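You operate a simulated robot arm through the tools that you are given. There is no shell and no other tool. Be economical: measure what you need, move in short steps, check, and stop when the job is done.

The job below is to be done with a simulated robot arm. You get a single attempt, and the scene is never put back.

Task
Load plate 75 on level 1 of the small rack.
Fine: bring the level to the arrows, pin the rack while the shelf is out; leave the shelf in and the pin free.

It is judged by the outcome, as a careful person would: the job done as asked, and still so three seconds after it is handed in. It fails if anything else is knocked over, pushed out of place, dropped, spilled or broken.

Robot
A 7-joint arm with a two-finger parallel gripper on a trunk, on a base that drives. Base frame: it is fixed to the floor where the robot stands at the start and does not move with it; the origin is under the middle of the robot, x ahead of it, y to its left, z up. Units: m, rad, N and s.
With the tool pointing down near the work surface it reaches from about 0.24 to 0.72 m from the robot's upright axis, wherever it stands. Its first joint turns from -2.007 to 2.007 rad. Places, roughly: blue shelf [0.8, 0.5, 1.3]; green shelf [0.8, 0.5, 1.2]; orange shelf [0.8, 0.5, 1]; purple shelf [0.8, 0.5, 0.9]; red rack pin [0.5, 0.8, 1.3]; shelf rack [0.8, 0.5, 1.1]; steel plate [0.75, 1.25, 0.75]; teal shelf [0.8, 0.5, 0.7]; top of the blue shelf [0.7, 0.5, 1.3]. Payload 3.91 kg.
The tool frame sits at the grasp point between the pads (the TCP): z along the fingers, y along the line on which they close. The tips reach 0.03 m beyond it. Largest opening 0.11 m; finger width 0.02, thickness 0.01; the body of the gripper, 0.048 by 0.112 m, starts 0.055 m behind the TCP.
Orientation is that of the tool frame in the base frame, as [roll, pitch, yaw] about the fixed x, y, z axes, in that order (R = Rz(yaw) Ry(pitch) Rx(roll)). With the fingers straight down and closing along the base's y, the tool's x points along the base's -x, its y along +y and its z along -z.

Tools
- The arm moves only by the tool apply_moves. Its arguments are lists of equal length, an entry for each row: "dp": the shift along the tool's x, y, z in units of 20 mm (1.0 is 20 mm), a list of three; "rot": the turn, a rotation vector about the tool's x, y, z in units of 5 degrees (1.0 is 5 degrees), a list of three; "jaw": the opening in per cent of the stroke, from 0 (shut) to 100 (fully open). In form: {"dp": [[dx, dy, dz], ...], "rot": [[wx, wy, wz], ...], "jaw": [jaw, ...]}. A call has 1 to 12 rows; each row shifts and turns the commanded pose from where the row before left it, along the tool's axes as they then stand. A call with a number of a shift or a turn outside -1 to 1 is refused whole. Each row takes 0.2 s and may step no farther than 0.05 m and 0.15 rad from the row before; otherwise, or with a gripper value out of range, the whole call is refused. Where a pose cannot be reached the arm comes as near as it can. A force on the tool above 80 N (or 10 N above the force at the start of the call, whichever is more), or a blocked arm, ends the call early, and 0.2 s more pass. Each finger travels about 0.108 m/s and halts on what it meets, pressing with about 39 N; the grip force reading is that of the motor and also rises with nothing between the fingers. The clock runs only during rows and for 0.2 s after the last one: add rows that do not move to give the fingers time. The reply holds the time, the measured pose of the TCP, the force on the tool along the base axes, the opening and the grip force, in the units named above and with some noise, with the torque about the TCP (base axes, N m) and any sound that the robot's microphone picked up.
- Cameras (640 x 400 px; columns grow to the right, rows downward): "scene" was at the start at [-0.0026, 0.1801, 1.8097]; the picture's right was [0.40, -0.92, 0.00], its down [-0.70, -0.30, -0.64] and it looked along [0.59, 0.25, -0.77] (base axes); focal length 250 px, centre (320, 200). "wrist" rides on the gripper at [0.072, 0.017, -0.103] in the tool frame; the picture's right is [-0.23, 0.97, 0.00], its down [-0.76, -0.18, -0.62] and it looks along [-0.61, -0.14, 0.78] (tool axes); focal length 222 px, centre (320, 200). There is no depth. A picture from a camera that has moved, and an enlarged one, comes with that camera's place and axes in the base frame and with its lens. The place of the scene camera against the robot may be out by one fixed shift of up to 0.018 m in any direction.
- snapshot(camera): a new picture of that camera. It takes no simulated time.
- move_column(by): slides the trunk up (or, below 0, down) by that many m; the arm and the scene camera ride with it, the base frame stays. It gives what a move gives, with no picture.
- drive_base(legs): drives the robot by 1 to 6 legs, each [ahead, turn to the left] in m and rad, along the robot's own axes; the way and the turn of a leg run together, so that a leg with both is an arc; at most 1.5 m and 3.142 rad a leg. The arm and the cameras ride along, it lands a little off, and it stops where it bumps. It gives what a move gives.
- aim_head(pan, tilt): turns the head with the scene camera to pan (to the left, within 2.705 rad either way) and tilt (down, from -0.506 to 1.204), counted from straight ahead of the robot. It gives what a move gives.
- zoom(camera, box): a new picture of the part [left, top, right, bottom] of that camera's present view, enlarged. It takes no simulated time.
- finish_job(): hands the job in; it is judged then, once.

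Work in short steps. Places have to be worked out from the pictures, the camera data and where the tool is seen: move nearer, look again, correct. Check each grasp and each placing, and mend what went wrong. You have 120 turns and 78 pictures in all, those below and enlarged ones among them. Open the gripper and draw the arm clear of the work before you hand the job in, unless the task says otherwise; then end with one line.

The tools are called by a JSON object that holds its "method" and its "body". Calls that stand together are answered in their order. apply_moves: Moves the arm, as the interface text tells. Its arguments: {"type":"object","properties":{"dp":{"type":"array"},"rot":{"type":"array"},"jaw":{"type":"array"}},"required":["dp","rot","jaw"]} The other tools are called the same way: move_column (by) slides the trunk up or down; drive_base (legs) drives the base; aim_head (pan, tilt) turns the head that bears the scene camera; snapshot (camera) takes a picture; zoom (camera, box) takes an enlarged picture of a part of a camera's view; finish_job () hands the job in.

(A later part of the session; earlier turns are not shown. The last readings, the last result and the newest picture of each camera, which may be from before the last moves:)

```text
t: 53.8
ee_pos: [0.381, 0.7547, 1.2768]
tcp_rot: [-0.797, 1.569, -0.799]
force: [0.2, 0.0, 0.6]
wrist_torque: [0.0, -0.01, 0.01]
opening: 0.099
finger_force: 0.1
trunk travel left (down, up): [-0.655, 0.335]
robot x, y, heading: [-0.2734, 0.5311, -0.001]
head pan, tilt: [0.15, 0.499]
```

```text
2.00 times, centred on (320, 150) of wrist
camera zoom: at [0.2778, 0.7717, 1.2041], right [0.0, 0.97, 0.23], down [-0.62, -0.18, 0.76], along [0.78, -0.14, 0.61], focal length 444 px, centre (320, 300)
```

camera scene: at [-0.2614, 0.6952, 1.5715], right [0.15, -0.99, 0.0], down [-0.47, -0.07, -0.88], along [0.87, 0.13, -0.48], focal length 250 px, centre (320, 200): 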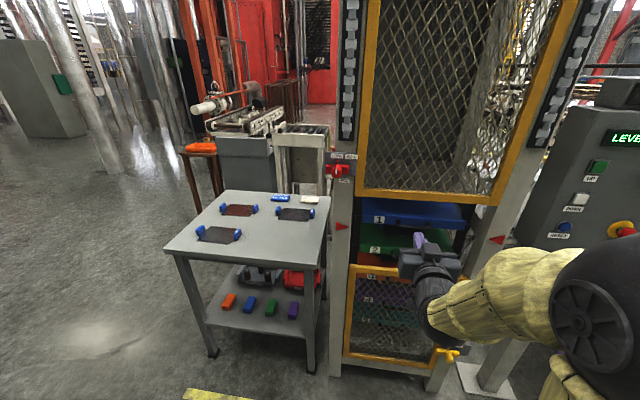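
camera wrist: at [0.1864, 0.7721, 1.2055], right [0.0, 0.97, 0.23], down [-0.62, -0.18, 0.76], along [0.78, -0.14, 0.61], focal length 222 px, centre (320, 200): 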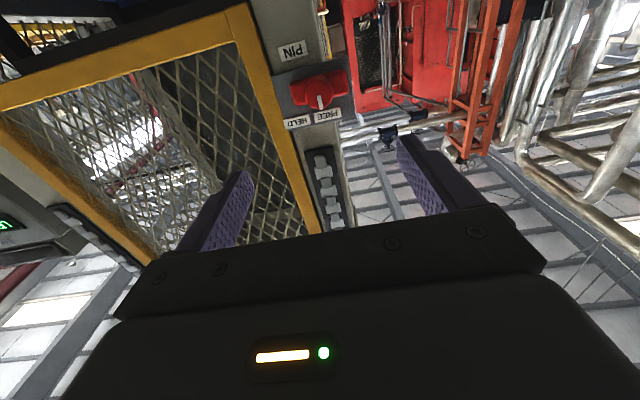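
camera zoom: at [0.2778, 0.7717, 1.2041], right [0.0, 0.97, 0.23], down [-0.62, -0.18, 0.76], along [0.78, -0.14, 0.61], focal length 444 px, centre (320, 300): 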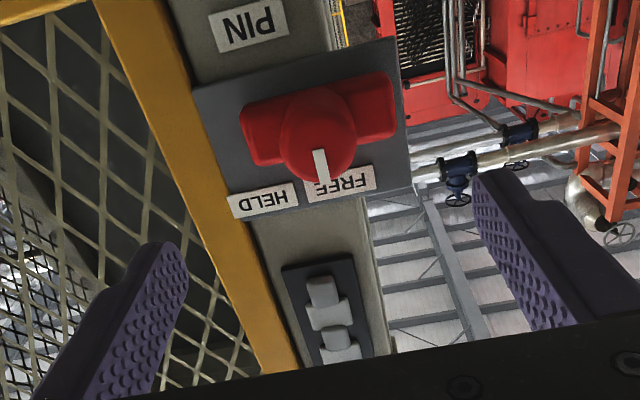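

Lateral alignment is good, and the height may be a few mm high. I'll lower 3 mm, advance 35 mm and re-check.

{"method": "apply_moves", "body": {"dp": [[0.15, 0, 0.6], [0, 0, 0.6], [0, 0, 0.6], [0, 0, 0]], "rot": [[0, 0, 0], [0, 0, 0], [0, 0, 0], [0, 0, 0]], "jaw": [90, 90, 90, 90]}}

{"method": "zoom", "body": {"camera": "wrist", "box": [160, 50, 480, 250]}}

{"method": "zoom", "body": {"camera": "scene", "box": [290, 120, 390, 220]}}

```text
t: 54.8
ee_pos: [0.4166, 0.7545, 1.2746]
tcp_rot: [-2.672, 1.57, -2.673]
force: [0.1, 0.2, 0.2]
wrist_torque: [0.05, 0.0, 0.02]
opening: 0.0988
finger_force: 0.0
trunk travel left (down, up): [-0.655, 0.335]
robot x, y, heading: [-0.2761, 0.5326, -0.004]
head pan, tilt: [0.15, 0.499]
```

```text
2.00 times, centred on (320, 150) of wrist
camera zoom: at [0.3136, 0.7716, 1.2021], right [0.0, 0.97, 0.23], down [-0.62, -0.18, 0.76], along [0.78, -0.14, 0.61], focal length 444 px, centre (320, 300)
```

zoom: 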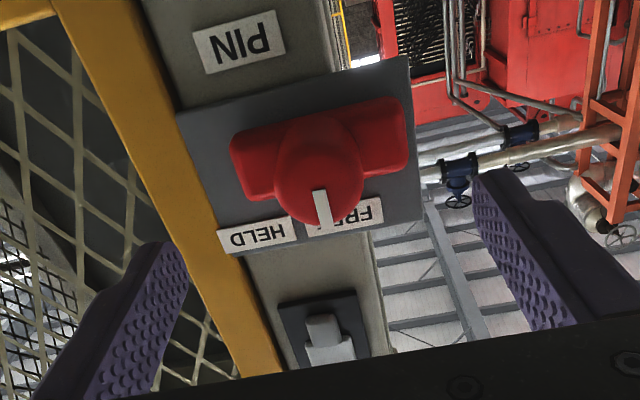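

```text
4.00 times, centred on (340, 170) of scene
camera zoom: at [-0.2614, 0.6951, 1.5715], right [0.15, -0.99, 0.0], down [-0.47, -0.07, -0.88], along [0.87, 0.13, -0.48], focal length 1000 px, centre (240, 320)
```

zoom: 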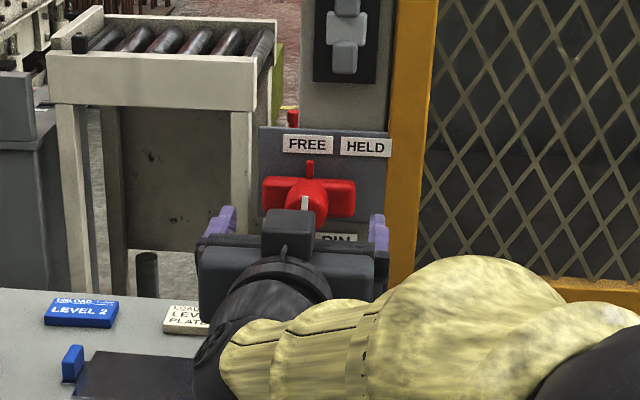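

Two views agree that the knob end is at x≈0.486, z≈1.277. I'll raise 2 mm and advance to put the tips alongside the bar.

{"method": "apply_moves", "body": {"dp": [[-0.1, 0, 0.8], [0, 0, 0.8], [0, 0, 0.8], [0, 0, 0.5], [0, 0, 0]], "rot": [[0, 0, 0], [0, 0, 0], [0, 0, 0], [0, 0, 0], [0, 0, 0]], "jaw": [90, 90, 90, 90, 90]}}

{"method": "zoom", "body": {"camera": "wrist", "box": [160, 50, 480, 250]}}

```text
t: 56.0
ee_pos: [0.4753, 0.7561, 1.2762]
tcp_rot: [-2.452, 1.57, -2.452]
force: [0.2, 0.4, 0.1]
wrist_torque: [-0.02, -0.02, -0.03]
opening: 0.0988
finger_force: 0.1
trunk travel left (down, up): [-0.655, 0.335]
robot x, y, heading: [-0.2779, 0.5294, -0.003]
head pan, tilt: [0.15, 0.499]
```

```text
2.00 times, centred on (320, 150) of wrist
camera zoom: at [0.3716, 0.773, 1.2033], right [0.0, 0.97, 0.23], down [-0.62, -0.18, 0.76], along [0.78, -0.14, 0.61], focal length 444 px, centre (320, 300)
```

zoom: 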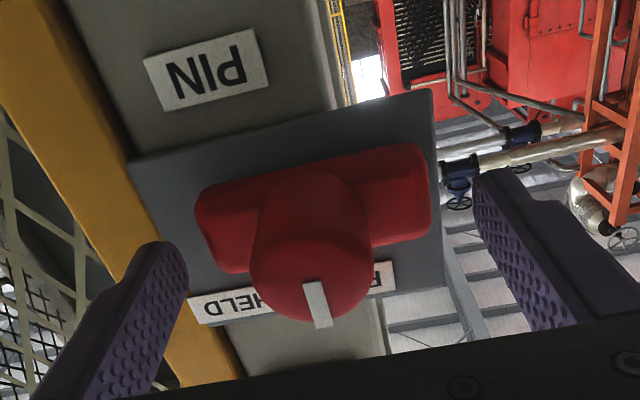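

The bar lies about 15 mm beyond the tips. I'll advance 32 mm while watching the force.

{"method": "apply_moves", "body": {"dp": [[0, 0, 0.6], [0, 0, 0.5], [0, 0, 0.5], [0, 0, 0]], "rot": [[0, 0, 0], [0, 0, 0], [0, 0, 0], [0, 0, 0]], "jaw": [90, 90, 90, 90]}}

{"method": "zoom", "body": {"camera": "wrist", "box": [160, 50, 480, 250]}}

```text
t: 56.9
ee_pos: [0.4932, 0.7575, 1.2766]
tcp_rot: [2.268, 1.562, 2.273]
force: [-65.8, -7.3, -5.9]
wrist_torque: [-0.15, -0.19, -3.69]
opening: 0.1024
finger_force: 3.8
trunk travel left (down, up): [-0.655, 0.335]
robot x, y, heading: [-0.2779, 0.5306, -0.003]
head pan, tilt: [0.15, 0.499]
stopped in row 4: the force on the tool passed its limit at 88 N (the readings are from after the stop); the commanded pose is now the measured one
```

```text
2.00 times, centred on (320, 150) of wrist
camera zoom: at [0.3891, 0.775, 1.2045], right [0.0, 0.97, 0.23], down [-0.62, -0.18, 0.76], along [0.79, -0.14, 0.6], focal length 444 px, centre (320, 300)
```

zoom: 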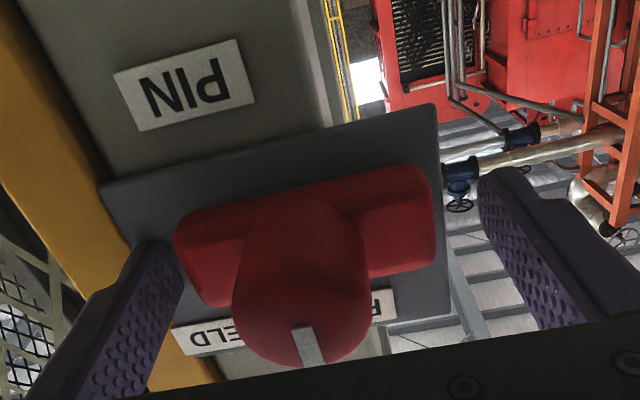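

The −y finger tip ran into the yellow frame. I'll back off, narrow the opening and grip the cylindrical knob itself instead, keeping well inside the frame.

{"method": "apply_moves", "body": {"dp": [[0, 0, -1], [0, 0, -1], [0, 0, 0], [0, 0, 0]], "rot": [[0, 0, 0], [0, 0, 0], [0, 0, 0], [0, 0, 0]], "jaw": [90, 90, 60, 60]}}

{"method": "zoom", "body": {"camera": "wrist", "box": [160, 50, 480, 250]}}

{"method": "zoom", "body": {"camera": "scene", "box": [290, 120, 390, 220]}}

```text
t: 57.9
ee_pos: [0.4656, 0.7561, 1.2692]
tcp_rot: [2.951, 1.556, 2.954]
force: [0.1, -0.5, -0.5]
wrist_torque: [-0.02, -0.02, 0.02]
opening: 0.0659
finger_force: 0.1
trunk travel left (down, up): [-0.655, 0.335]
robot x, y, heading: [-0.2774, 0.5304, 0.0]
head pan, tilt: [0.15, 0.499]
```

```text
2.00 times, centred on (320, 150) of wrist
camera zoom: at [0.3608, 0.7745, 1.1979], right [0.0, 0.97, 0.23], down [-0.61, -0.18, 0.77], along [0.79, -0.14, 0.6], focal length 444 px, centre (320, 300)
```

zoom: 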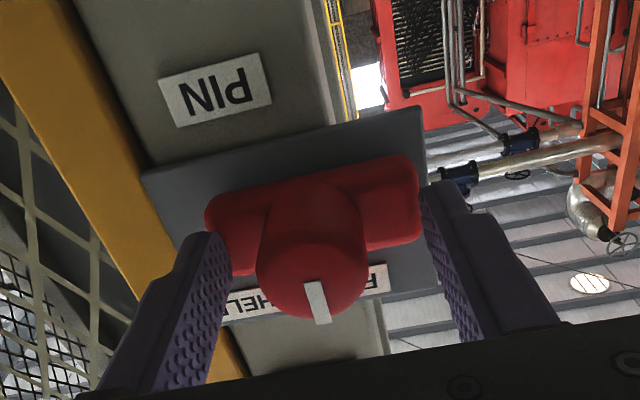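

```text
4.00 times, centred on (340, 170) of scene
camera zoom: at [-0.2611, 0.6952, 1.5715], right [0.15, -0.99, 0.0], down [-0.47, -0.07, -0.88], along [0.87, 0.13, -0.48], focal length 1000 px, centre (240, 320)
```

zoom: 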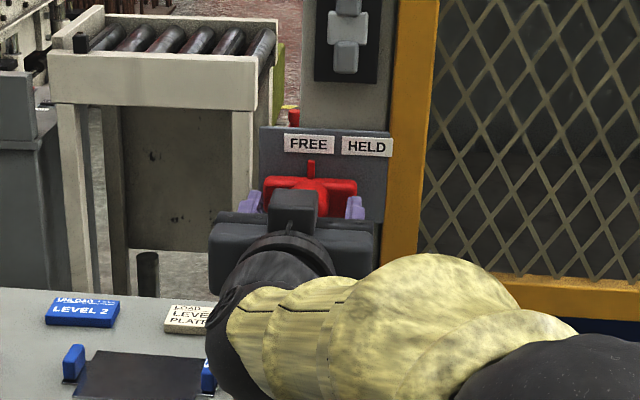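

Nothing was displaced. I'll raise 7 mm, shift −3 mm in y, advance 18 mm and close on the knob cylinder.

{"method": "apply_moves", "body": {"dp": [[-0.35, -0.15, 0], [0, 0, 0.45], [0, 0, 0.45], [0, 0, 0], [0, 0, 0], [0, 0, 0], [0, 0, 0]], "rot": [[0, 0, 0], [0, 0, 0], [0, 0, 0], [0, 0, 0], [0, 0, 0], [0, 0, 0], [0, 0, 0]], "jaw": [60, 60, 60, 60, 10, 10, 10]}}

{"method": "zoom", "body": {"camera": "wrist", "box": [160, 50, 480, 250]}}

```text
t: 58.6
ee_pos: [0.466, 0.7535, 1.2761]
tcp_rot: [2.826, 1.551, 2.828]
force: [-64.0, -14.4, -5.2]
wrist_torque: [-0.66, -0.38, -1.29]
opening: 0.0661
finger_force: 0.1
trunk travel left (down, up): [-0.655, 0.335]
robot x, y, heading: [-0.2748, 0.5329, -0.002]
head pan, tilt: [0.15, 0.499]
stopped in row 3: the force on the tool passed its limit at 91 N (the readings are from after the stop); the commanded pose is now the measured one
```

```text
2.00 times, centred on (320, 150) of wrist
camera zoom: at [0.3611, 0.7715, 1.2061], right [0.0, 0.97, 0.23], down [-0.61, -0.18, 0.77], along [0.79, -0.14, 0.59], focal length 444 px, centre (320, 300)
```

zoom: 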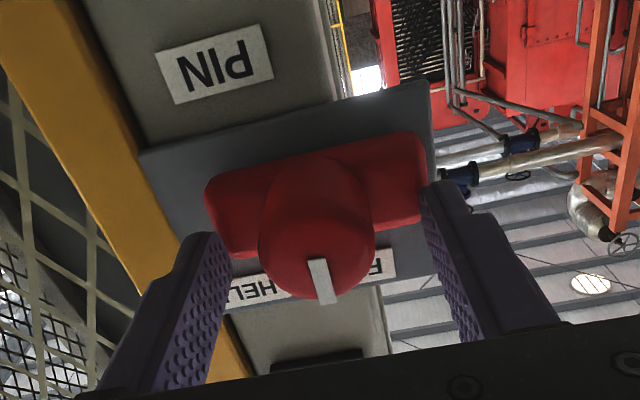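

The tips met the bar's front face at x≈0.497. I'll back off 3 mm and close on the knob.

{"method": "apply_moves", "body": {"dp": [[0, 0, -0.2], [0, 0, 0], [0, 0, 0], [0, 0, 0], [0, 0, 0]], "rot": [[0, 0, 0], [0, 0, 0], [0, 0, 0], [0, 0, 0], [0, 0, 0]], "jaw": [60, 5, 5, 5, 5]}}

{"method": "zoom", "body": {"camera": "wrist", "box": [160, 50, 480, 250]}}

```text
t: 59.9
ee_pos: [0.4658, 0.7553, 1.2754]
tcp_rot: [2.859, 1.551, 2.861]
force: [-41.4, -9.2, 3.6]
wrist_torque: [0.1, -0.18, -0.67]
opening: 0.0332
finger_force: 44.9
trunk travel left (down, up): [-0.655, 0.335]
robot x, y, heading: [-0.2792, 0.5345, -0.004]
head pan, tilt: [0.15, 0.499]
```

```text
2.00 times, centred on (320, 150) of wrist
camera zoom: at [0.3609, 0.7719, 1.2041], right [0.0, 0.97, 0.23], down [-0.61, -0.18, 0.77], along [0.79, -0.14, 0.59], focal length 444 px, centre (320, 300)
```

zoom: 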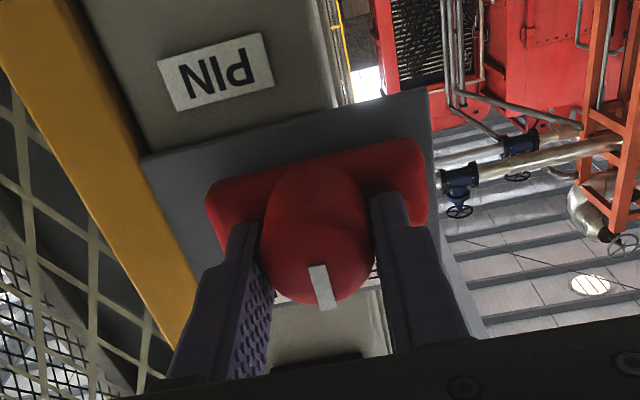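

The knob is gripped (0.033 m, 45 N). I'll relieve the axial push slightly and turn clockwise 45°.

{"method": "apply_moves", "body": {"dp": [[0, 0, -0.1], [0, 0, 0], [0, 0, 0], [0, 0, 0], [0, 0, 0], [0, 0, 0], [0, 0, 0], [0, 0, 0], [0, 0, 0], [0, 0, 0], [0, 0, 0]], "rot": [[0, 0, 0], [0, 0, 1], [0, 0, 1], [0, 0, 1], [0, 0, 1], [0, 0, 1], [0, 0, 1], [0, 0, 1], [0, 0, 1], [0, 0, 1], [0, 0, 0]], "jaw": [5, 5, 5, 5, 5, 5, 5, 5, 5, 5, 5]}}

{"method": "snapshot", "body": {"camera": "wrist"}}

{"method": "zoom", "body": {"camera": "scene", "box": [290, 120, 390, 220]}}

```text
t: 62.2
ee_pos: [0.467, 0.7547, 1.2728]
tcp_rot: [1.605, 0.776, 1.599]
force: [-42.9, -15.6, -12.8]
wrist_torque: [-0.25, 0.22, -0.52]
opening: 0.0331
finger_force: 45.1
trunk travel left (down, up): [-0.655, 0.335]
robot x, y, heading: [-0.2761, 0.5316, 0.005]
head pan, tilt: [0.15, 0.499]
```

```text
31 pictures are left
camera wrist: at [0.3611, 0.8172, 1.2355], right [0.02, 0.52, 0.85], down [-0.61, -0.67, 0.42], along [0.79, -0.53, 0.3], focal length 222 px, centre (320, 200)
```

wrist: 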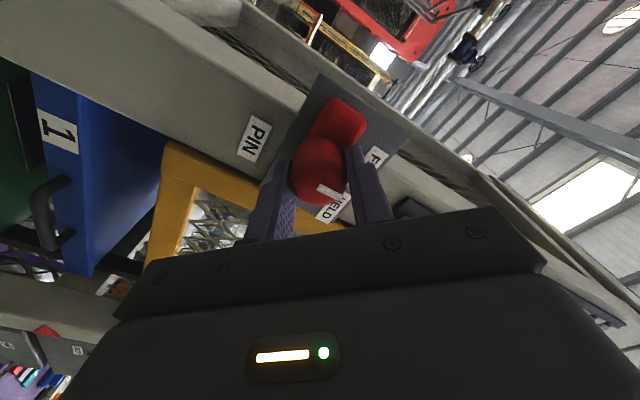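

```text
4.00 times, centred on (340, 170) of scene
camera zoom: at [-0.2691, 0.6924, 1.5719], right [0.15, -0.99, 0.0], down [-0.47, -0.07, -0.88], along [0.87, 0.13, -0.47], focal length 1000 px, centre (240, 320)
```

zoom: 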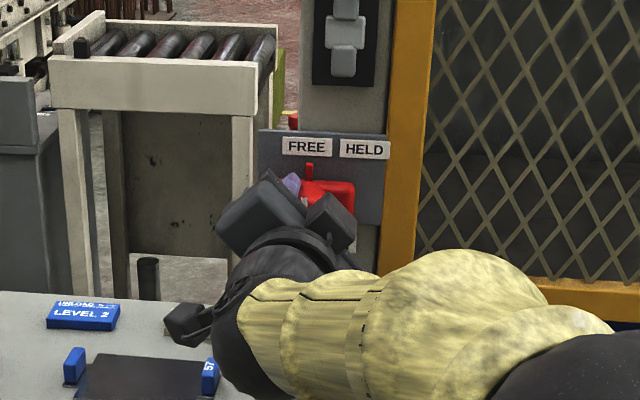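

The fingers slipped round the knob, and the bar is still horizontal. Instead I'll use the fingers as a wrench: tips beside the bar, one under the +y wing and one over the −y wing. I'll open, back off and roll to −50°.

{"method": "apply_moves", "body": {"dp": [[0, 0, 0], [0, 0, 0], [0, 0, -1], [0, 0, -1], [0, 0, 0], [0, 0, 0], [0, 0, 0], [0, 0, 0], [0, 0, 0], [0, 0, 0], [0, 0, 0], [0, 0, 0]], "rot": [[0, 0, 0], [0, 0, 0], [0, 0, 0], [0, 0, 0], [0, 0, -1], [0, 0, -1], [0, 0, -1], [0, 0, -1], [0, 0, -1], [0, 0, -1], [0, 0, -1], [0, 0, -1]], "jaw": [55, 55, 55, 55, 55, 55, 55, 55, 55, 55, 55, 55]}}

{"method": "apply_moves", "body": {"dp": [[0, 0, 0], [0, 0, 0], [0, 0, 0], [0, 0, 0], [0, 0, 0], [0, 0, 0], [0, 0, 0], [0, 0, 0], [0, 0, 0], [0, 0, 0], [0, 0, 0], [0, 0, 0]], "rot": [[0, 0, -1], [0, 0, -1], [0, 0, -1], [0, 0, -1], [0, 0, -1], [0, 0, -1], [0, 0, -1], [0, 0, -1], [0, 0, -1], [0, 0, -1], [0, 0, -1], [0, 0, 0]], "jaw": [55, 55, 55, 55, 55, 55, 55, 55, 55, 55, 55, 55]}}

{"method": "snapshot", "body": {"camera": "wrist"}}

{"method": "zoom", "body": {"camera": "scene", "box": [290, 120, 390, 220]}}

```text
t: 64.8
ee_pos: [0.4307, 0.756, 1.2711]
tcp_rot: [1.864, 1.475, 1.867]
force: [0.5, 0.0, -0.4]
wrist_torque: [-0.01, 0.02, 0.04]
opening: 0.0603
finger_force: 0.0
trunk travel left (down, up): [-0.655, 0.335]
robot x, y, heading: [-0.2775, 0.5314, -0.003]
head pan, tilt: [0.15, 0.499]
```

```text
t: 67.5
ee_pos: [0.432, 0.7568, 1.2706]
tcp_rot: [-1.606, 0.699, -1.592]
force: [-0.6, 0.5, -0.2]
wrist_torque: [-0.01, -0.02, -0.01]
opening: 0.0605
finger_force: 0.1
trunk travel left (down, up): [-0.655, 0.335]
robot x, y, heading: [-0.2783, 0.531, 0.005]
head pan, tilt: [0.15, 0.499]
```

```text
29 pictures are left
camera wrist: at [0.3267, 0.7116, 1.2134], right [-0.02, 0.8, -0.6], down [-0.61, 0.47, 0.64], along [0.79, 0.38, 0.48], focal length 222 px, centre (320, 200)
```

wrist: 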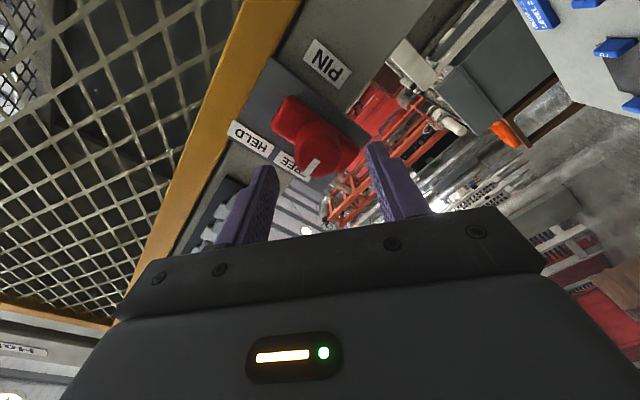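

```text
4.00 times, centred on (340, 170) of scene
camera zoom: at [-0.2616, 0.6951, 1.5715], right [0.15, -0.99, 0.0], down [-0.47, -0.07, -0.88], along [0.87, 0.13, -0.48], focal length 1000 px, centre (240, 320)
```

zoom: 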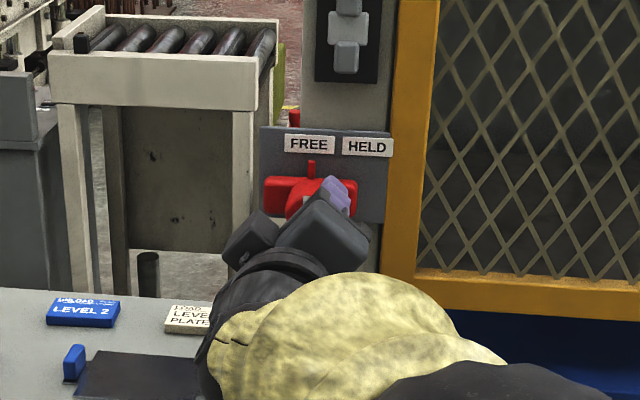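

The pin is intact and still FREE. I'll take a close zoom to check the centring before inserting.

{"method": "zoom", "body": {"camera": "wrist", "box": [220, 80, 420, 205]}}

```text
3.20 times, centred on (320, 142) of wrist
camera zoom: at [0.3267, 0.7116, 1.2134], right [-0.02, 0.8, -0.6], down [-0.61, 0.47, 0.64], along [0.79, 0.38, 0.48], focal length 711 px, centre (320, 384)
```

zoom: 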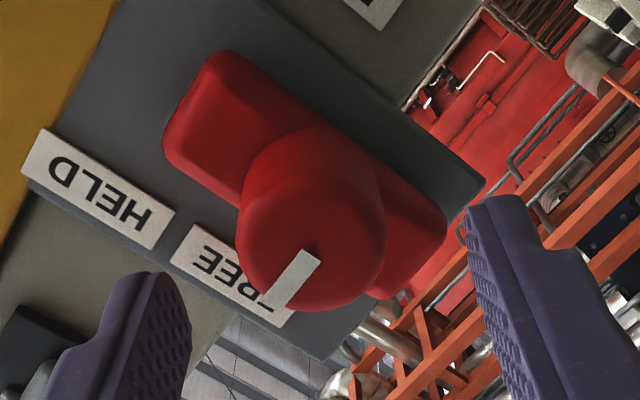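

Centring is within a few mm. I'll shift −5 mm along tool y and insert to put the tips beside the bar.

{"method": "apply_moves", "body": {"dp": [[0, -0.25, 0], [0, 0, 0.6], [0, 0, 0.6], [0, 0, 0.6], [0, 0, 0.6], [0, 0, 0]], "rot": [[0, 0, 0], [0, 0, 0], [0, 0, 0], [0, 0, 0], [0, 0, 0], [0, 0, 0]], "jaw": [55, 55, 55, 55, 55, 55]}}

{"method": "zoom", "body": {"camera": "wrist", "box": [220, 80, 420, 205]}}

```text
t: 68.8
ee_pos: [0.4803, 0.7549, 1.2722]
tcp_rot: [-1.607, 0.702, -1.59]
force: [-0.3, -1.0, -0.3]
wrist_torque: [0.0, 0.0, 0.02]
opening: 0.0607
finger_force: 0.3
trunk travel left (down, up): [-0.655, 0.335]
robot x, y, heading: [-0.2775, 0.5341, 0.004]
head pan, tilt: [0.15, 0.499]
```

```text
3.20 times, centred on (320, 142) of wrist
camera zoom: at [0.3752, 0.7095, 1.2151], right [-0.02, 0.8, -0.6], down [-0.61, 0.46, 0.64], along [0.79, 0.38, 0.48], focal length 711 px, centre (320, 384)
```

zoom: 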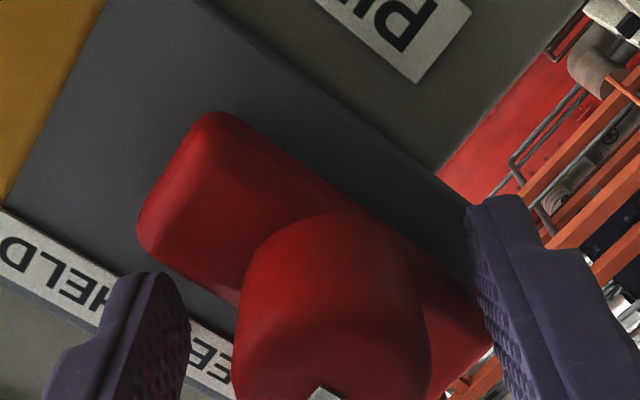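

Inserted without contact. I'll turn clockwise 60°.

{"method": "apply_moves", "body": {"dp": [[0, 0, 0], [0, 0, 0], [0, 0, 0], [0, 0, 0], [0, 0, 0], [0, 0, 0], [0, 0, 0], [0, 0, 0], [0, 0, 0], [0, 0, 0], [0, 0, 0], [0, 0, 0]], "rot": [[0, 0, 1], [0, 0, 1], [0, 0, 1], [0, 0, 1], [0, 0, 1], [0, 0, 1], [0, 0, 1], [0, 0, 1], [0, 0, 1], [0, 0, 1], [0, 0, 1], [0, 0, 1]], "jaw": [55, 55, 55, 55, 55, 55, 55, 55, 55, 55, 55, 55]}}

{"method": "zoom", "body": {"camera": "scene", "box": [290, 120, 390, 220]}}

```text
t: 71.3
ee_pos: [0.4791, 0.7509, 1.2981]
tcp_rot: [1.265, 1.491, 1.265]
force: [-0.6, 2.1, 11.1]
wrist_torque: [-0.34, -0.2, -0.14]
opening: 0.0594
finger_force: 0.0
trunk travel left (down, up): [-0.655, 0.335]
robot x, y, heading: [-0.2816, 0.5305, 0.004]
head pan, tilt: [0.15, 0.499]
stopped in row 12: the force on the tool passed its limit at 81 N (the readings are from after the stop); the commanded pose is now the measured one
```

```text
4.00 times, centred on (340, 170) of scene
camera zoom: at [-0.2632, 0.6963, 1.5701], right [0.15, -0.99, 0.0], down [-0.47, -0.07, -0.88], along [0.87, 0.13, -0.48], focal length 1000 px, centre (240, 320)
```

zoom: 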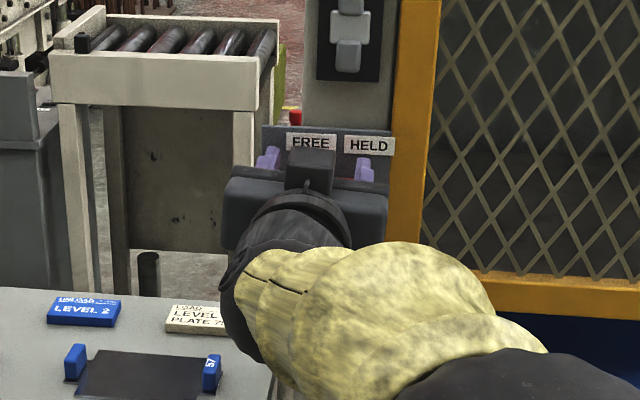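

The tool was pushed 26 mm upward. I'll look at the pin with the wrist camera.

{"method": "snapshot", "body": {"camera": "wrist"}}

```text
24 pictures are left
camera wrist: at [0.376, 0.7741, 1.2234], right [-0.01, 0.95, 0.3], down [-0.64, -0.23, 0.73], along [0.77, -0.19, 0.61], focal length 222 px, centre (320, 200)
```

wrist: 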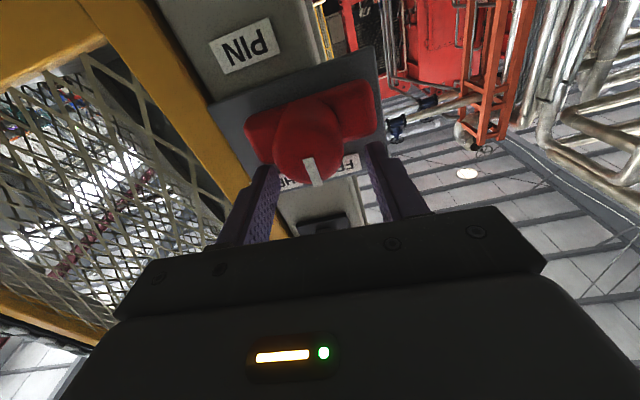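

The bar stayed horizontal, because the lower finger slid off the wing end and lifted the tool. I'll retry with a tighter wrench hold: back off, re-centre, roll to −66° and use 40 % opening.

{"method": "apply_moves", "body": {"dp": [[0, 0, -1], [0, 0, -1], [0.55, 0.08, 0], [0.55, 0.08, 0], [0, 0, 0], [0, 0, 0], [0, 0, 0], [0, 0, 0], [0, 0, 0], [0, 0, 0], [0, 0, 0], [0, 0, 0]], "rot": [[0, 0, 0], [0, 0, 0], [0, 0.28, 0], [0, 0, 0], [0, 0, -1], [0, 0, -1], [0, 0, -1], [0, 0, -1], [0, 0, -1], [0, 0, -1], [0, 0, -1], [0, 0, -1]], "jaw": [55, 55, 55, 40, 40, 40, 40, 40, 40, 40, 40, 40]}}

{"method": "apply_moves", "body": {"dp": [[0, 0, 0], [0, 0, 0], [0, 0, 0], [0, 0, 0], [0, 0, 0], [0, 0, 0], [0, 0, 0]], "rot": [[0, 0, -1], [0, 0, -1], [0, 0, -1], [0, 0, -1], [0, 0, -1], [0, 0, -1], [0, 0, 0]], "jaw": [40, 40, 40, 40, 40, 40, 40]}}

{"method": "zoom", "body": {"camera": "wrist", "box": [220, 80, 420, 205]}}

```text
t: 73.9
ee_pos: [0.441, 0.7558, 1.2725]
tcp_rot: [-1.585, 0.951, -1.583]
force: [0.2, -0.2, 0.5]
wrist_torque: [-0.01, 0.03, 0.01]
opening: 0.0439
finger_force: 0.1
trunk travel left (down, up): [-0.655, 0.335]
robot x, y, heading: [-0.2821, 0.5308, -0.003]
head pan, tilt: [0.15, 0.499]
```

```text
t: 75.5
ee_pos: [0.4399, 0.754, 1.2707]
tcp_rot: [-1.58, 0.425, -1.575]
force: [-0.2, 1.0, -0.1]
wrist_torque: [-0.01, 0.01, -0.02]
opening: 0.044
finger_force: 0.1
trunk travel left (down, up): [-0.655, 0.335]
robot x, y, heading: [-0.275, 0.5317, -0.002]
head pan, tilt: [0.15, 0.499]
```

```text
3.20 times, centred on (320, 142) of wrist
camera zoom: at [0.3356, 0.6967, 1.2271], right [-0.01, 0.61, -0.79], down [-0.62, 0.62, 0.48], along [0.79, 0.49, 0.37], focal length 711 px, centre (320, 384)
```

zoom: 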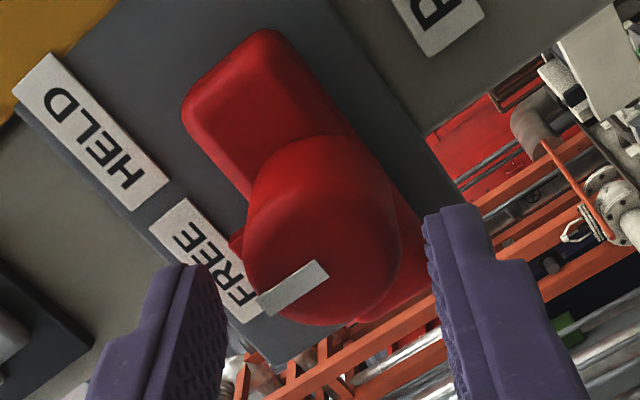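

Well centred this time. I'll insert 40 mm.

{"method": "apply_moves", "body": {"dp": [[0, 0, 0.5], [0, 0, 0.5], [0, 0, 0.5], [0, 0, 0.5], [0, 0, 0]], "rot": [[0, 0, 0], [0, 0, 0], [0, 0, 0], [0, 0, 0], [0, 0, 0]], "jaw": [40, 40, 40, 40, 40]}}

{"method": "apply_moves", "body": {"dp": [[0, 0, 0], [0, 0, 0], [0, 0, 0], [0, 0, 0], [0, 0, 0]], "rot": [[0, 0, 1], [0, 0, 1], [0, 0, 1], [0, 0, 1], [0, 0, 0]], "jaw": [40, 40, 40, 40, 40]}}

```text
t: 76.6
ee_pos: [0.4661, 0.7567, 1.2728]
tcp_rot: [-1.591, 0.428, -1.576]
force: [-67.3, -13.8, -6.0]
wrist_torque: [-0.6, 1.28, 0.77]
opening: 0.044
finger_force: 0.6
trunk travel left (down, up): [-0.655, 0.335]
robot x, y, heading: [-0.2793, 0.5316, 0.0]
head pan, tilt: [0.15, 0.499]
stopped in row 5: the force on the tool passed its limit at 86 N (the readings are from after the stop); the commanded pose is now the measured one
```

```text
t: 77.8
ee_pos: [0.4663, 0.7562, 1.275]
tcp_rot: [-1.587, 0.777, -1.58]
force: [-72.5, -11.7, -4.5]
wrist_torque: [-1.47, 1.07, 1.17]
opening: 0.0478
finger_force: 3.7
trunk travel left (down, up): [-0.655, 0.335]
robot x, y, heading: [-0.279, 0.5314, -0.002]
head pan, tilt: [0.15, 0.499]
```

The tips hit the bar's face, so the bar is thicker than I judged. I'll back off, open to 52 % at the same −66° roll, and insert again.

{"method": "apply_moves", "body": {"dp": [[0, 0, -1], [0, 0, -0.6], [0, 0, 0], [0, 0, 0], [0, 0, 0], [0, 0, 0], [0, 0, 0.6], [0, 0, 0.6], [0, 0, 0.6], [0, 0, 0.2], [0, 0, 0]], "rot": [[0, 0, 0], [0, 0, 0], [0, 0, -1], [0, 0, -1], [0, 0, -1], [0, 0, -1], [0, 0, 0], [0, 0, 0], [0, 0, 0], [0, 0, 0], [0, 0, 0]], "jaw": [40, 52, 52, 52, 52, 52, 52, 52, 52, 52, 52]}}

```text
t: 80.2
ee_pos: [0.4862, 0.7576, 1.2669]
tcp_rot: [-1.592, 0.422, -1.579]
force: [0.5, 0.7, 0.0]
wrist_torque: [0.05, 0.06, 0.01]
opening: 0.0572
finger_force: 0.1
trunk travel left (down, up): [-0.655, 0.335]
robot x, y, heading: [-0.2793, 0.5333, -0.002]
head pan, tilt: [0.15, 0.499]
```

Inserted freely. I'll nudge up 3 mm, turn +20° and read the torque.

{"method": "apply_moves", "body": {"dp": [[-0.06, -0.14, 0], [0, 0, 0], [0, 0, 0], [0, 0, 0], [0, 0, 0], [0, 0, 0]], "rot": [[0, 0, 0], [0, 0, 1], [0, 0, 1], [0, 0, 1], [0, 0, 1], [0, 0, 0]], "jaw": [52, 52, 52, 52, 52, 52]}}

{"method": "apply_moves", "body": {"dp": [[0, 0, 0], [0, 0, 0], [0, 0, 0]], "rot": [[0, 0, 1], [0, 0, 1], [0, 0, 0]], "jaw": [52, 52, 52]}}

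{"method": "apply_moves", "body": {"dp": [[0, 0, 0], [0, 0, 0], [0, 0, 0]], "rot": [[0, 0, 1], [0, 0, 1], [0, 0, 0]], "jaw": [52, 52, 52]}}

```text
t: 81.6
ee_pos: [0.4852, 0.7574, 1.2695]
tcp_rot: [-1.596, 0.769, -1.587]
force: [0.1, 0.1, 3.5]
wrist_torque: [-3.28, -0.97, 0.69]
opening: 0.0601
finger_force: 44.6
trunk travel left (down, up): [-0.655, 0.335]
robot x, y, heading: [-0.2821, 0.5334, 0.002]
head pan, tilt: [0.15, 0.499]
```

```text
t: 82.4
ee_pos: [0.4856, 0.7564, 1.2731]
tcp_rot: [-1.598, 0.954, -1.595]
force: [10.3, 1.4, 17.2]
wrist_torque: [-0.52, -0.51, -0.04]
opening: 0.0708
finger_force: 13.6
trunk travel left (down, up): [-0.655, 0.335]
robot x, y, heading: [-0.2817, 0.5309, 0.001]
head pan, tilt: [0.15, 0.499]
```

```text
t: 83.2
ee_pos: [0.4856, 0.7547, 1.2778]
tcp_rot: [-1.576, 1.125, -1.575]
force: [22.1, -0.8, 41.8]
wrist_torque: [-1.7, -0.68, 0.65]
opening: 0.0719
finger_force: 14.5
trunk travel left (down, up): [-0.655, 0.335]
robot x, y, heading: [-0.2778, 0.5316, -0.003]
head pan, tilt: [0.15, 0.499]
```

Torque reached 3.3 Nm and the jaws were wedged open, so the pin may be blocked. I'll take one look at the rack and pin.

{"method": "zoom", "body": {"camera": "scene", "box": [310, 130, 530, 270]}}

```text
2.86 times, centred on (420, 200) of scene
camera zoom: at [-0.2629, 0.6937, 1.572], right [0.15, -0.99, 0.0], down [-0.47, -0.07, -0.88], along [0.87, 0.13, -0.48], focal length 715 px, centre (34, 200)
```

zoom: 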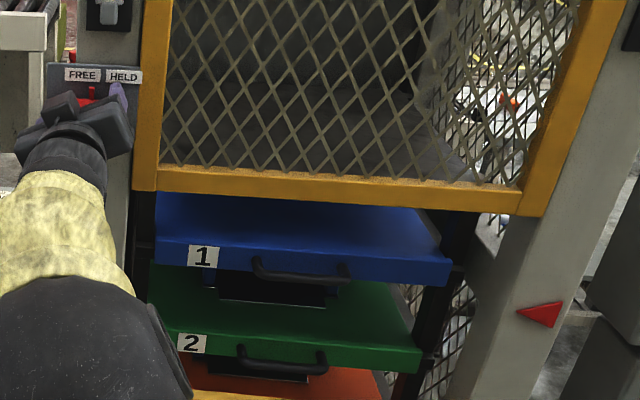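

Level 1 sits at the arrows exactly as level 3 did. I'll back off, roll to −90° and grip the bar and knob vertically, which gives a positive hold for turning or testing a pull.

{"method": "apply_moves", "body": {"dp": [[0, 0, -1], [0, 0, -1], [0, 0, 0], [0, 0, 0], [0, 0, 0], [0, 0, 0], [0, 0, 0], [0, 0, 0], [0, 0, 0], [0, 0, 0], [0, 0, 0], [0, 0, 0]], "rot": [[0, 0, 0], [0, 0, 0], [0, 0, -1], [0, 0, -1], [0, 0, -1], [0, 0, -1], [0, 0, -1], [0, 0, -1], [0, 0, -1], [0, 0, -1], [0, 0, -1], [0, 0, -1]], "jaw": [60, 60, 60, 60, 60, 60, 60, 60, 60, 60, 60, 60]}}

{"method": "apply_moves", "body": {"dp": [[0, 0, 0], [0, 0, 0], [0, 0, 0], [0, 0, 0]], "rot": [[0, 0, -1], [0, 0, -1], [0, 0, -0.8], [0, 0, 0]], "jaw": [60, 60, 60, 60]}}

{"method": "zoom", "body": {"camera": "wrist", "box": [220, 80, 420, 205]}}

```text
t: 85.8
ee_pos: [0.4452, 0.7568, 1.2699]
tcp_rot: [-1.593, 0.249, -1.574]
force: [0.2, 0.1, -0.4]
wrist_torque: [-0.03, -0.02, 0.0]
opening: 0.0659
finger_force: 0.0
trunk travel left (down, up): [-0.655, 0.335]
robot x, y, heading: [-0.2759, 0.5342, -0.001]
head pan, tilt: [0.15, 0.499]
```

```text
t: 86.8
ee_pos: [0.4459, 0.7566, 1.2712]
tcp_rot: [-1.591, 0.005, -1.569]
force: [0.0, -0.1, 0.0]
wrist_torque: [0.0, -0.04, -0.03]
opening: 0.0659
finger_force: 0.0
trunk travel left (down, up): [-0.655, 0.335]
robot x, y, heading: [-0.2822, 0.5334, -0.008]
head pan, tilt: [0.15, 0.499]
```

```text
3.20 times, centred on (320, 142) of wrist
camera zoom: at [0.3424, 0.6848, 1.2551], right [-0.02, 0.23, -0.97], down [-0.62, 0.76, 0.19], along [0.78, 0.61, 0.13], focal length 711 px, centre (320, 384)
```

zoom: 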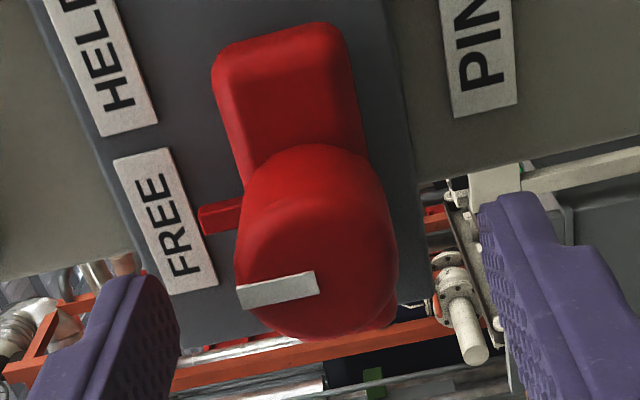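

Now clear: the nub points at FREE, HELD is clockwise, and the bar is about as thick as the knob. I'll shift up 3 mm, insert so the tips overlap the bar's front half, and clamp.

{"method": "apply_moves", "body": {"dp": [[0, -0.15, 0.5], [0, 0, 0.5], [0, 0, 0.6], [0, 0, 0], [0, 0, 0], [0, 0, 0], [0, 0, 0]], "rot": [[0, 0, 0], [0, 0, 0], [0, 0, 0], [0, 0, 0], [0, 0, 0], [0, 0, 0], [0, 0, 0]], "jaw": [60, 60, 60, 5, 5, 5, 5]}}

{"method": "apply_moves", "body": {"dp": [[0, 0, 0], [0, 0, 0], [0, 0, 0], [0, 0, 0]], "rot": [[0, 0, 1], [0, 0, 1], [0, 0, 1], [0, 0, 0]], "jaw": [5, 5, 5, 5]}}

{"method": "zoom", "body": {"camera": "wrist", "box": [220, 80, 420, 205]}}

```text
t: 88.4
ee_pos: [0.4818, 0.7564, 1.2705]
tcp_rot: [-1.596, 0.006, -1.57]
force: [-7.7, -2.7, -19.2]
wrist_torque: [-0.06, 0.03, 0.05]
opening: 0.0336
finger_force: 45.2
trunk travel left (down, up): [-0.655, 0.335]
robot x, y, heading: [-0.2783, 0.5355, -0.006]
head pan, tilt: [0.15, 0.499]
```

```text
t: 89.4
ee_pos: [0.4816, 0.7557, 1.271]
tcp_rot: [-1.6, 0.268, -1.58]
force: [-5.5, -10.5, -22.5]
wrist_torque: [-2.14, -0.23, 0.12]
opening: 0.0359
finger_force: 44.9
trunk travel left (down, up): [-0.655, 0.335]
robot x, y, heading: [-0.2792, 0.5345, 0.0]
head pan, tilt: [0.15, 0.499]
```

```text
3.20 times, centred on (320, 142) of wrist
camera zoom: at [0.3758, 0.6901, 1.2377], right [-0.02, 0.48, -0.88], down [-0.61, 0.69, 0.39], along [0.79, 0.55, 0.28], focal length 711 px, centre (320, 384)
```

zoom: 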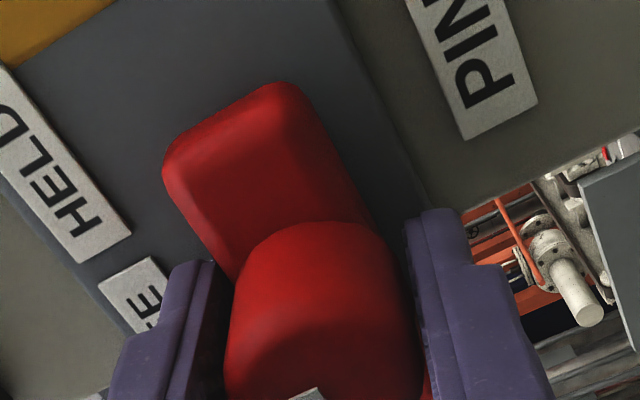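

Positive grip, 2.1 Nm, and still no turning. I'll undo the 15° and test whether the knob pulls out axially.

{"method": "apply_moves", "body": {"dp": [[0, 0, 0], [0, 0, 0], [0, 0, 0], [0, 0, -0.3], [0, 0, -0.3], [0, 0, 0]], "rot": [[0, 0, -1], [0, 0, -1], [0, 0, -1], [0, 0, 0], [0, 0, 0], [0, 0, 0]], "jaw": [0, 0, 0, 0, 0, 0]}}

```text
t: 90.8
ee_pos: [0.4734, 0.7593, 1.2697]
tcp_rot: [-1.594, 0.006, -1.568]
force: [43.8, 3.3, 1.8]
wrist_torque: [-0.02, -0.02, 0.24]
opening: 0.0334
finger_force: 44.4
trunk travel left (down, up): [-0.655, 0.335]
robot x, y, heading: [-0.2791, 0.533, 0.005]
head pan, tilt: [0.15, 0.499]
```

44 N resists the pull after 8 mm. I'll pull a little further to see whether it is a spring or slip.

{"method": "apply_moves", "body": {"dp": [[0, 0, -0.3], [0, 0, -0.3], [0, 0, 0]], "rot": [[0, 0, 0], [0, 0, 0], [0, 0, 0]], "jaw": [0, 0, 0]}}

{"method": "zoom", "body": {"camera": "wrist", "box": [220, 80, 420, 205]}}

```text
t: 91.6
ee_pos: [0.459, 0.7566, 1.2706]
tcp_rot: [-1.594, 0.007, -1.57]
force: [40.0, 0.8, 9.3]
wrist_torque: [0.03, -0.26, 0.06]
opening: 0.0331
finger_force: 45.0
trunk travel left (down, up): [-0.655, 0.335]
robot x, y, heading: [-0.2775, 0.5331, 0.0]
head pan, tilt: [0.15, 0.499]
```

```text
3.20 times, centred on (320, 142) of wrist
camera zoom: at [0.3558, 0.6849, 1.2558], right [-0.02, 0.23, -0.97], down [-0.62, 0.76, 0.2], along [0.78, 0.61, 0.13], focal length 711 px, centre (320, 384)
```

zoom: 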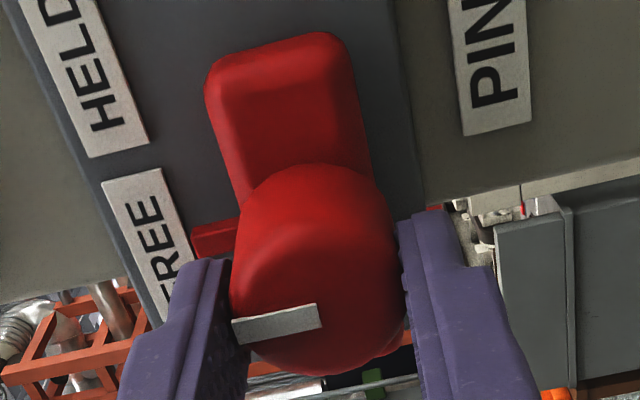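

The fingers only slipped, so there is no axial travel. I'll regrip deeper and test the counter-clockwise sense briefly.

{"method": "apply_moves", "body": {"dp": [[0, 0, 0], [0, 0, 0.6], [0, 0, 0.6], [0, 0, 0], [0, 0, 0], [0, 0, 0], [0, 0, 0], [0, 0, 0], [0, 0, 0], [0, 0, 0]], "rot": [[0, 0, 0], [0, 0, 0], [0, 0, 0], [0, 0, 0], [0, 0, 0], [0, 0, 0], [0, 0, -1], [0, 0, -1], [0, 0, -1], [0, 0, 0]], "jaw": [60, 60, 60, 0, 0, 0, 0, 0, 0, 0]}}

```text
t: 93.8
ee_pos: [0.4794, 0.7578, 1.271]
tcp_rot: [-1.597, -0.258, -1.56]
force: [-10.9, 0.2, -26.5]
wrist_torque: [1.74, -0.04, -0.5]
opening: 0.0361
finger_force: 45.3
trunk travel left (down, up): [-0.655, 0.335]
robot x, y, heading: [-0.2806, 0.5336, 0.003]
head pan, tilt: [0.15, 0.499]
```

Blocked both ways, so the pin seems locked, perhaps because the level isn't precisely at the arrows. I'll release, retract, and lower the column so the head camera is level with the arrows for a parallax-free check.

{"method": "apply_moves", "body": {"dp": [[0, 0, 0], [0, 0, 0], [0, 0, 0], [0, 0, 0], [0, 0, -1], [0, 0, -1], [0, 0, -1], [0, 0, -1], [0, 0, -1], [0, 0, -1], [0, 0, -1], [0, 0, -1]], "rot": [[0, 0, 1], [0, 0, 1], [0, 0, 1], [0, 0, 0], [0, 0, 0], [0, 0, 0], [0, 0, 0], [0, 0, 0], [0, 0, 0], [0, 0, 0], [0, 0, 0], [0, 0, 0]], "jaw": [0, 60, 60, 60, 60, 60, 60, 60, 60, 60, 60, 60]}}

{"method": "move_column", "body": {"by": -0.52}}

{"method": "aim_head", "body": {"pan": -0.15, "tilt": 0.0}}

{"method": "snapshot", "body": {"camera": "scene"}}

```text
t: 96.4
ee_pos: [0.3179, 0.7557, 1.2769]
tcp_rot: [-1.591, 0.004, -1.57]
force: [-0.4, 0.3, -0.1]
wrist_torque: [0.02, 0.03, 0.0]
opening: 0.066
finger_force: 0.0
trunk travel left (down, up): [-0.655, 0.335]
robot x, y, heading: [-0.2762, 0.5268, 0.0]
head pan, tilt: [0.15, 0.499]
```

```text
refused: -0.52 is not a number from -0.4 to 0.4
```

```text
t: 97.3
ee_pos: [0.3194, 0.7573, 1.2767]
tcp_rot: [-1.593, 0.005, -1.569]
force: [0.3, -0.3, -0.7]
wrist_torque: [0.0, 0.02, -0.01]
opening: 0.066
finger_force: 0.2
trunk travel left (down, up): [-0.655, 0.335]
robot x, y, heading: [-0.2781, 0.5273, 0.002]
head pan, tilt: [-0.15, 0.0]
```

```text
18 pictures are left
camera scene: at [-0.2625, 0.6682, 1.6176], right [-0.15, -0.99, 0.0], down [0.0, 0.0, -1.0], along [0.99, -0.15, 0.0], focal length 250 px, centre (320, 200)
```

scene: 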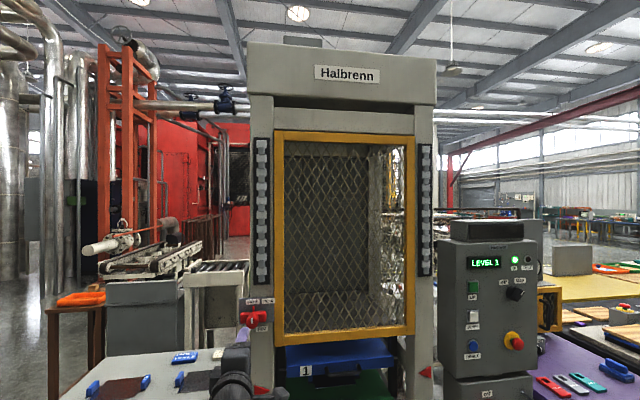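

The column limit is 0.4 per move, so I'll lower in two steps and zoom on the shelf level with the camera at arrow height.

{"method": "move_column", "body": {"by": -0.4}}

{"method": "move_column", "body": {"by": -0.18}}

{"method": "zoom", "body": {"camera": "scene", "box": [230, 110, 450, 250]}}

```text
t: 101.1
ee_pos: [0.3177, 0.7567, 0.8764]
tcp_rot: [-1.591, 0.006, -1.569]
force: [-0.3, -0.5, 0.2]
wrist_torque: [0.0, 0.01, -0.01]
opening: 0.066
finger_force: 0.1
trunk travel left (down, up): [-0.255, 0.735]
robot x, y, heading: [-0.277, 0.5332, -0.002]
head pan, tilt: [-0.15, 0.0]
```

```text
t: 103.1
ee_pos: [0.3197, 0.757, 0.6971]
tcp_rot: [-1.593, 0.004, -1.569]
force: [-0.5, -0.6, 0.6]
wrist_torque: [0.01, -0.02, -0.01]
opening: 0.0659
finger_force: 0.0
trunk travel left (down, up): [-0.075, 0.915]
robot x, y, heading: [-0.2804, 0.5361, -0.0]
head pan, tilt: [-0.15, 0.0]
```

```text
2.86 times, centred on (340, 180) of scene
camera zoom: at [-0.2627, 0.668, 1.0377], right [-0.15, -0.99, 0.0], down [0.0, 0.0, -1.0], along [0.99, -0.15, 0.0], focal length 715 px, centre (263, 257)
```

zoom: 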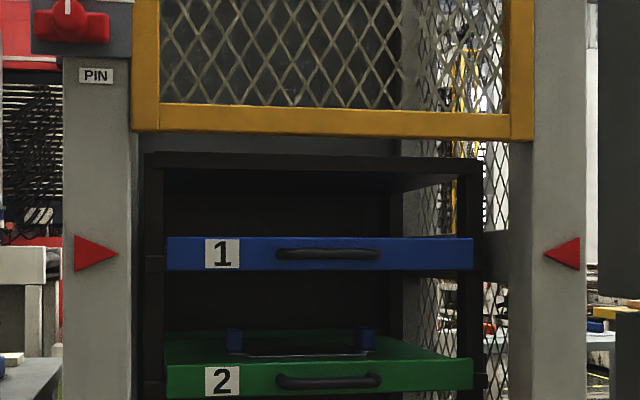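

From level view the arrow tips and shelf 1 are aligned to about 1 mm, so the level is right. The panel is offset toward the rack, and a pin on the left post that holds the rack would naturally slide sideways (−y) under "HELD". I'll test that: raise again, roll upright, and grip the knob.

{"method": "move_column", "body": {"by": 0.4}}

{"method": "move_column", "body": {"by": 0.18}}

{"method": "apply_moves", "body": {"dp": [[0, 0, 0], [0, 0, 0], [0, 0, 0], [0, 0, 0], [0, 0, 0], [0, 0, 0], [0, 0, 0], [0, 0, 0], [0, 0, 0], [0, 0, 0]], "rot": [[0, 0, 1], [0, 0, 1], [0, 0, 1], [0, 0, 1], [0, 0, 1], [0, 0, 1], [0, 0, 1], [0, 0, 1], [0, 0, 1], [0, 0, 1]], "jaw": [60, 60, 60, 60, 60, 60, 60, 60, 60, 60]}}

{"method": "apply_moves", "body": {"dp": [[0, 0, 0], [0, 0, 0], [0, 0, 0], [0, 0, 0], [0, 0, 0], [0, 0, 0], [0, 0, 0], [0, 0, 0], [0, 0, 0]], "rot": [[0, 0, 1], [0, 0, 1], [0, 0, 1], [0, 0, 1], [0, 0, 1], [0, 0, 1], [0, 0, 1], [0, 0, 1], [0, 0, 0]], "jaw": [60, 60, 60, 60, 60, 60, 60, 60, 60]}}

```text
t: 107.0
ee_pos: [0.3185, 0.7571, 1.0955]
tcp_rot: [-1.593, 0.006, -1.57]
force: [0.2, -0.1, -0.1]
wrist_torque: [-0.01, 0.02, 0.0]
opening: 0.066
finger_force: 0.1
trunk travel left (down, up): [-0.475, 0.515]
robot x, y, heading: [-0.281, 0.5342, 0.002]
head pan, tilt: [-0.15, 0.0]
```

```text
t: 109.0
ee_pos: [0.3177, 0.7568, 1.2764]
tcp_rot: [-1.593, 0.005, -1.568]
force: [-0.2, 0.7, -1.0]
wrist_torque: [0.03, 0.0, 0.0]
opening: 0.0659
finger_force: 0.2
trunk travel left (down, up): [-0.655, 0.335]
robot x, y, heading: [-0.2783, 0.5324, 0.005]
head pan, tilt: [-0.15, 0.0]
```

```text
t: 111.2
ee_pos: [0.3197, 0.7564, 1.2768]
tcp_rot: [-1.605, 0.879, -1.594]
force: [-0.4, -0.5, 0.1]
wrist_torque: [0.03, 0.02, -0.02]
opening: 0.066
finger_force: 0.1
trunk travel left (down, up): [-0.655, 0.335]
robot x, y, heading: [-0.2788, 0.5333, 0.002]
head pan, tilt: [-0.15, 0.0]
```

```text
t: 113.2
ee_pos: [0.3189, 0.7555, 1.2763]
tcp_rot: [2.822, 1.547, 2.821]
force: [-0.1, 0.1, -0.1]
wrist_torque: [-0.02, 0.0, 0.02]
opening: 0.0662
finger_force: 0.1
trunk travel left (down, up): [-0.655, 0.335]
robot x, y, heading: [-0.2786, 0.5337, -0.004]
head pan, tilt: [-0.15, 0.0]
```

I'll advance to the knob, close, and push 20 mm toward −y.

{"method": "apply_moves", "body": {"dp": [[0.2, 0, 1], [0, 0, 1], [0, 0, 1], [0, 0, 1], [0, 0, 1], [0, 0, 1], [0, 0, 0.9], [0, 0, 0], [0, 0, 0], [0, 0, 0], [0, 0, 0]], "rot": [[0, 0, 0], [0, 0, 0], [0, 0, 0], [0, 0, 0], [0, 0, 0], [0, 0, 0], [0, 0, 0], [0, 0, 0], [0, 0, 0], [0, 0, 0], [0, 0, 0]], "jaw": [60, 60, 60, 60, 60, 60, 60, 60, 10, 10, 10]}}

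{"method": "apply_moves", "body": {"dp": [[0, -0.3, 0], [0, -0.3, 0], [0, -0.3, 0], [0, 0, 0]], "rot": [[0, 0, 0], [0, 0, 0], [0, 0, 0], [0, 0, 0]], "jaw": [10, 10, 10, 10]}}

```text
t: 115.6
ee_pos: [0.4557, 0.7555, 1.2699]
tcp_rot: [2.838, 1.548, 2.838]
force: [-2.1, -7.2, -1.3]
wrist_torque: [0.02, 0.06, -0.28]
opening: 0.0327
finger_force: 45.4
trunk travel left (down, up): [-0.655, 0.335]
robot x, y, heading: [-0.2786, 0.5347, 0.002]
head pan, tilt: [-0.15, 0.0]
```

```text
t: 116.6
ee_pos: [0.4552, 0.7393, 1.2699]
tcp_rot: [2.825, 1.551, 2.826]
force: [5.8, 2.3, 7.9]
wrist_torque: [-0.02, -0.19, 0.07]
opening: 0.0326
finger_force: 45.3
trunk travel left (down, up): [-0.655, 0.335]
robot x, y, heading: [-0.278, 0.5405, 0.003]
head pan, tilt: [-0.15, 0.0]
```

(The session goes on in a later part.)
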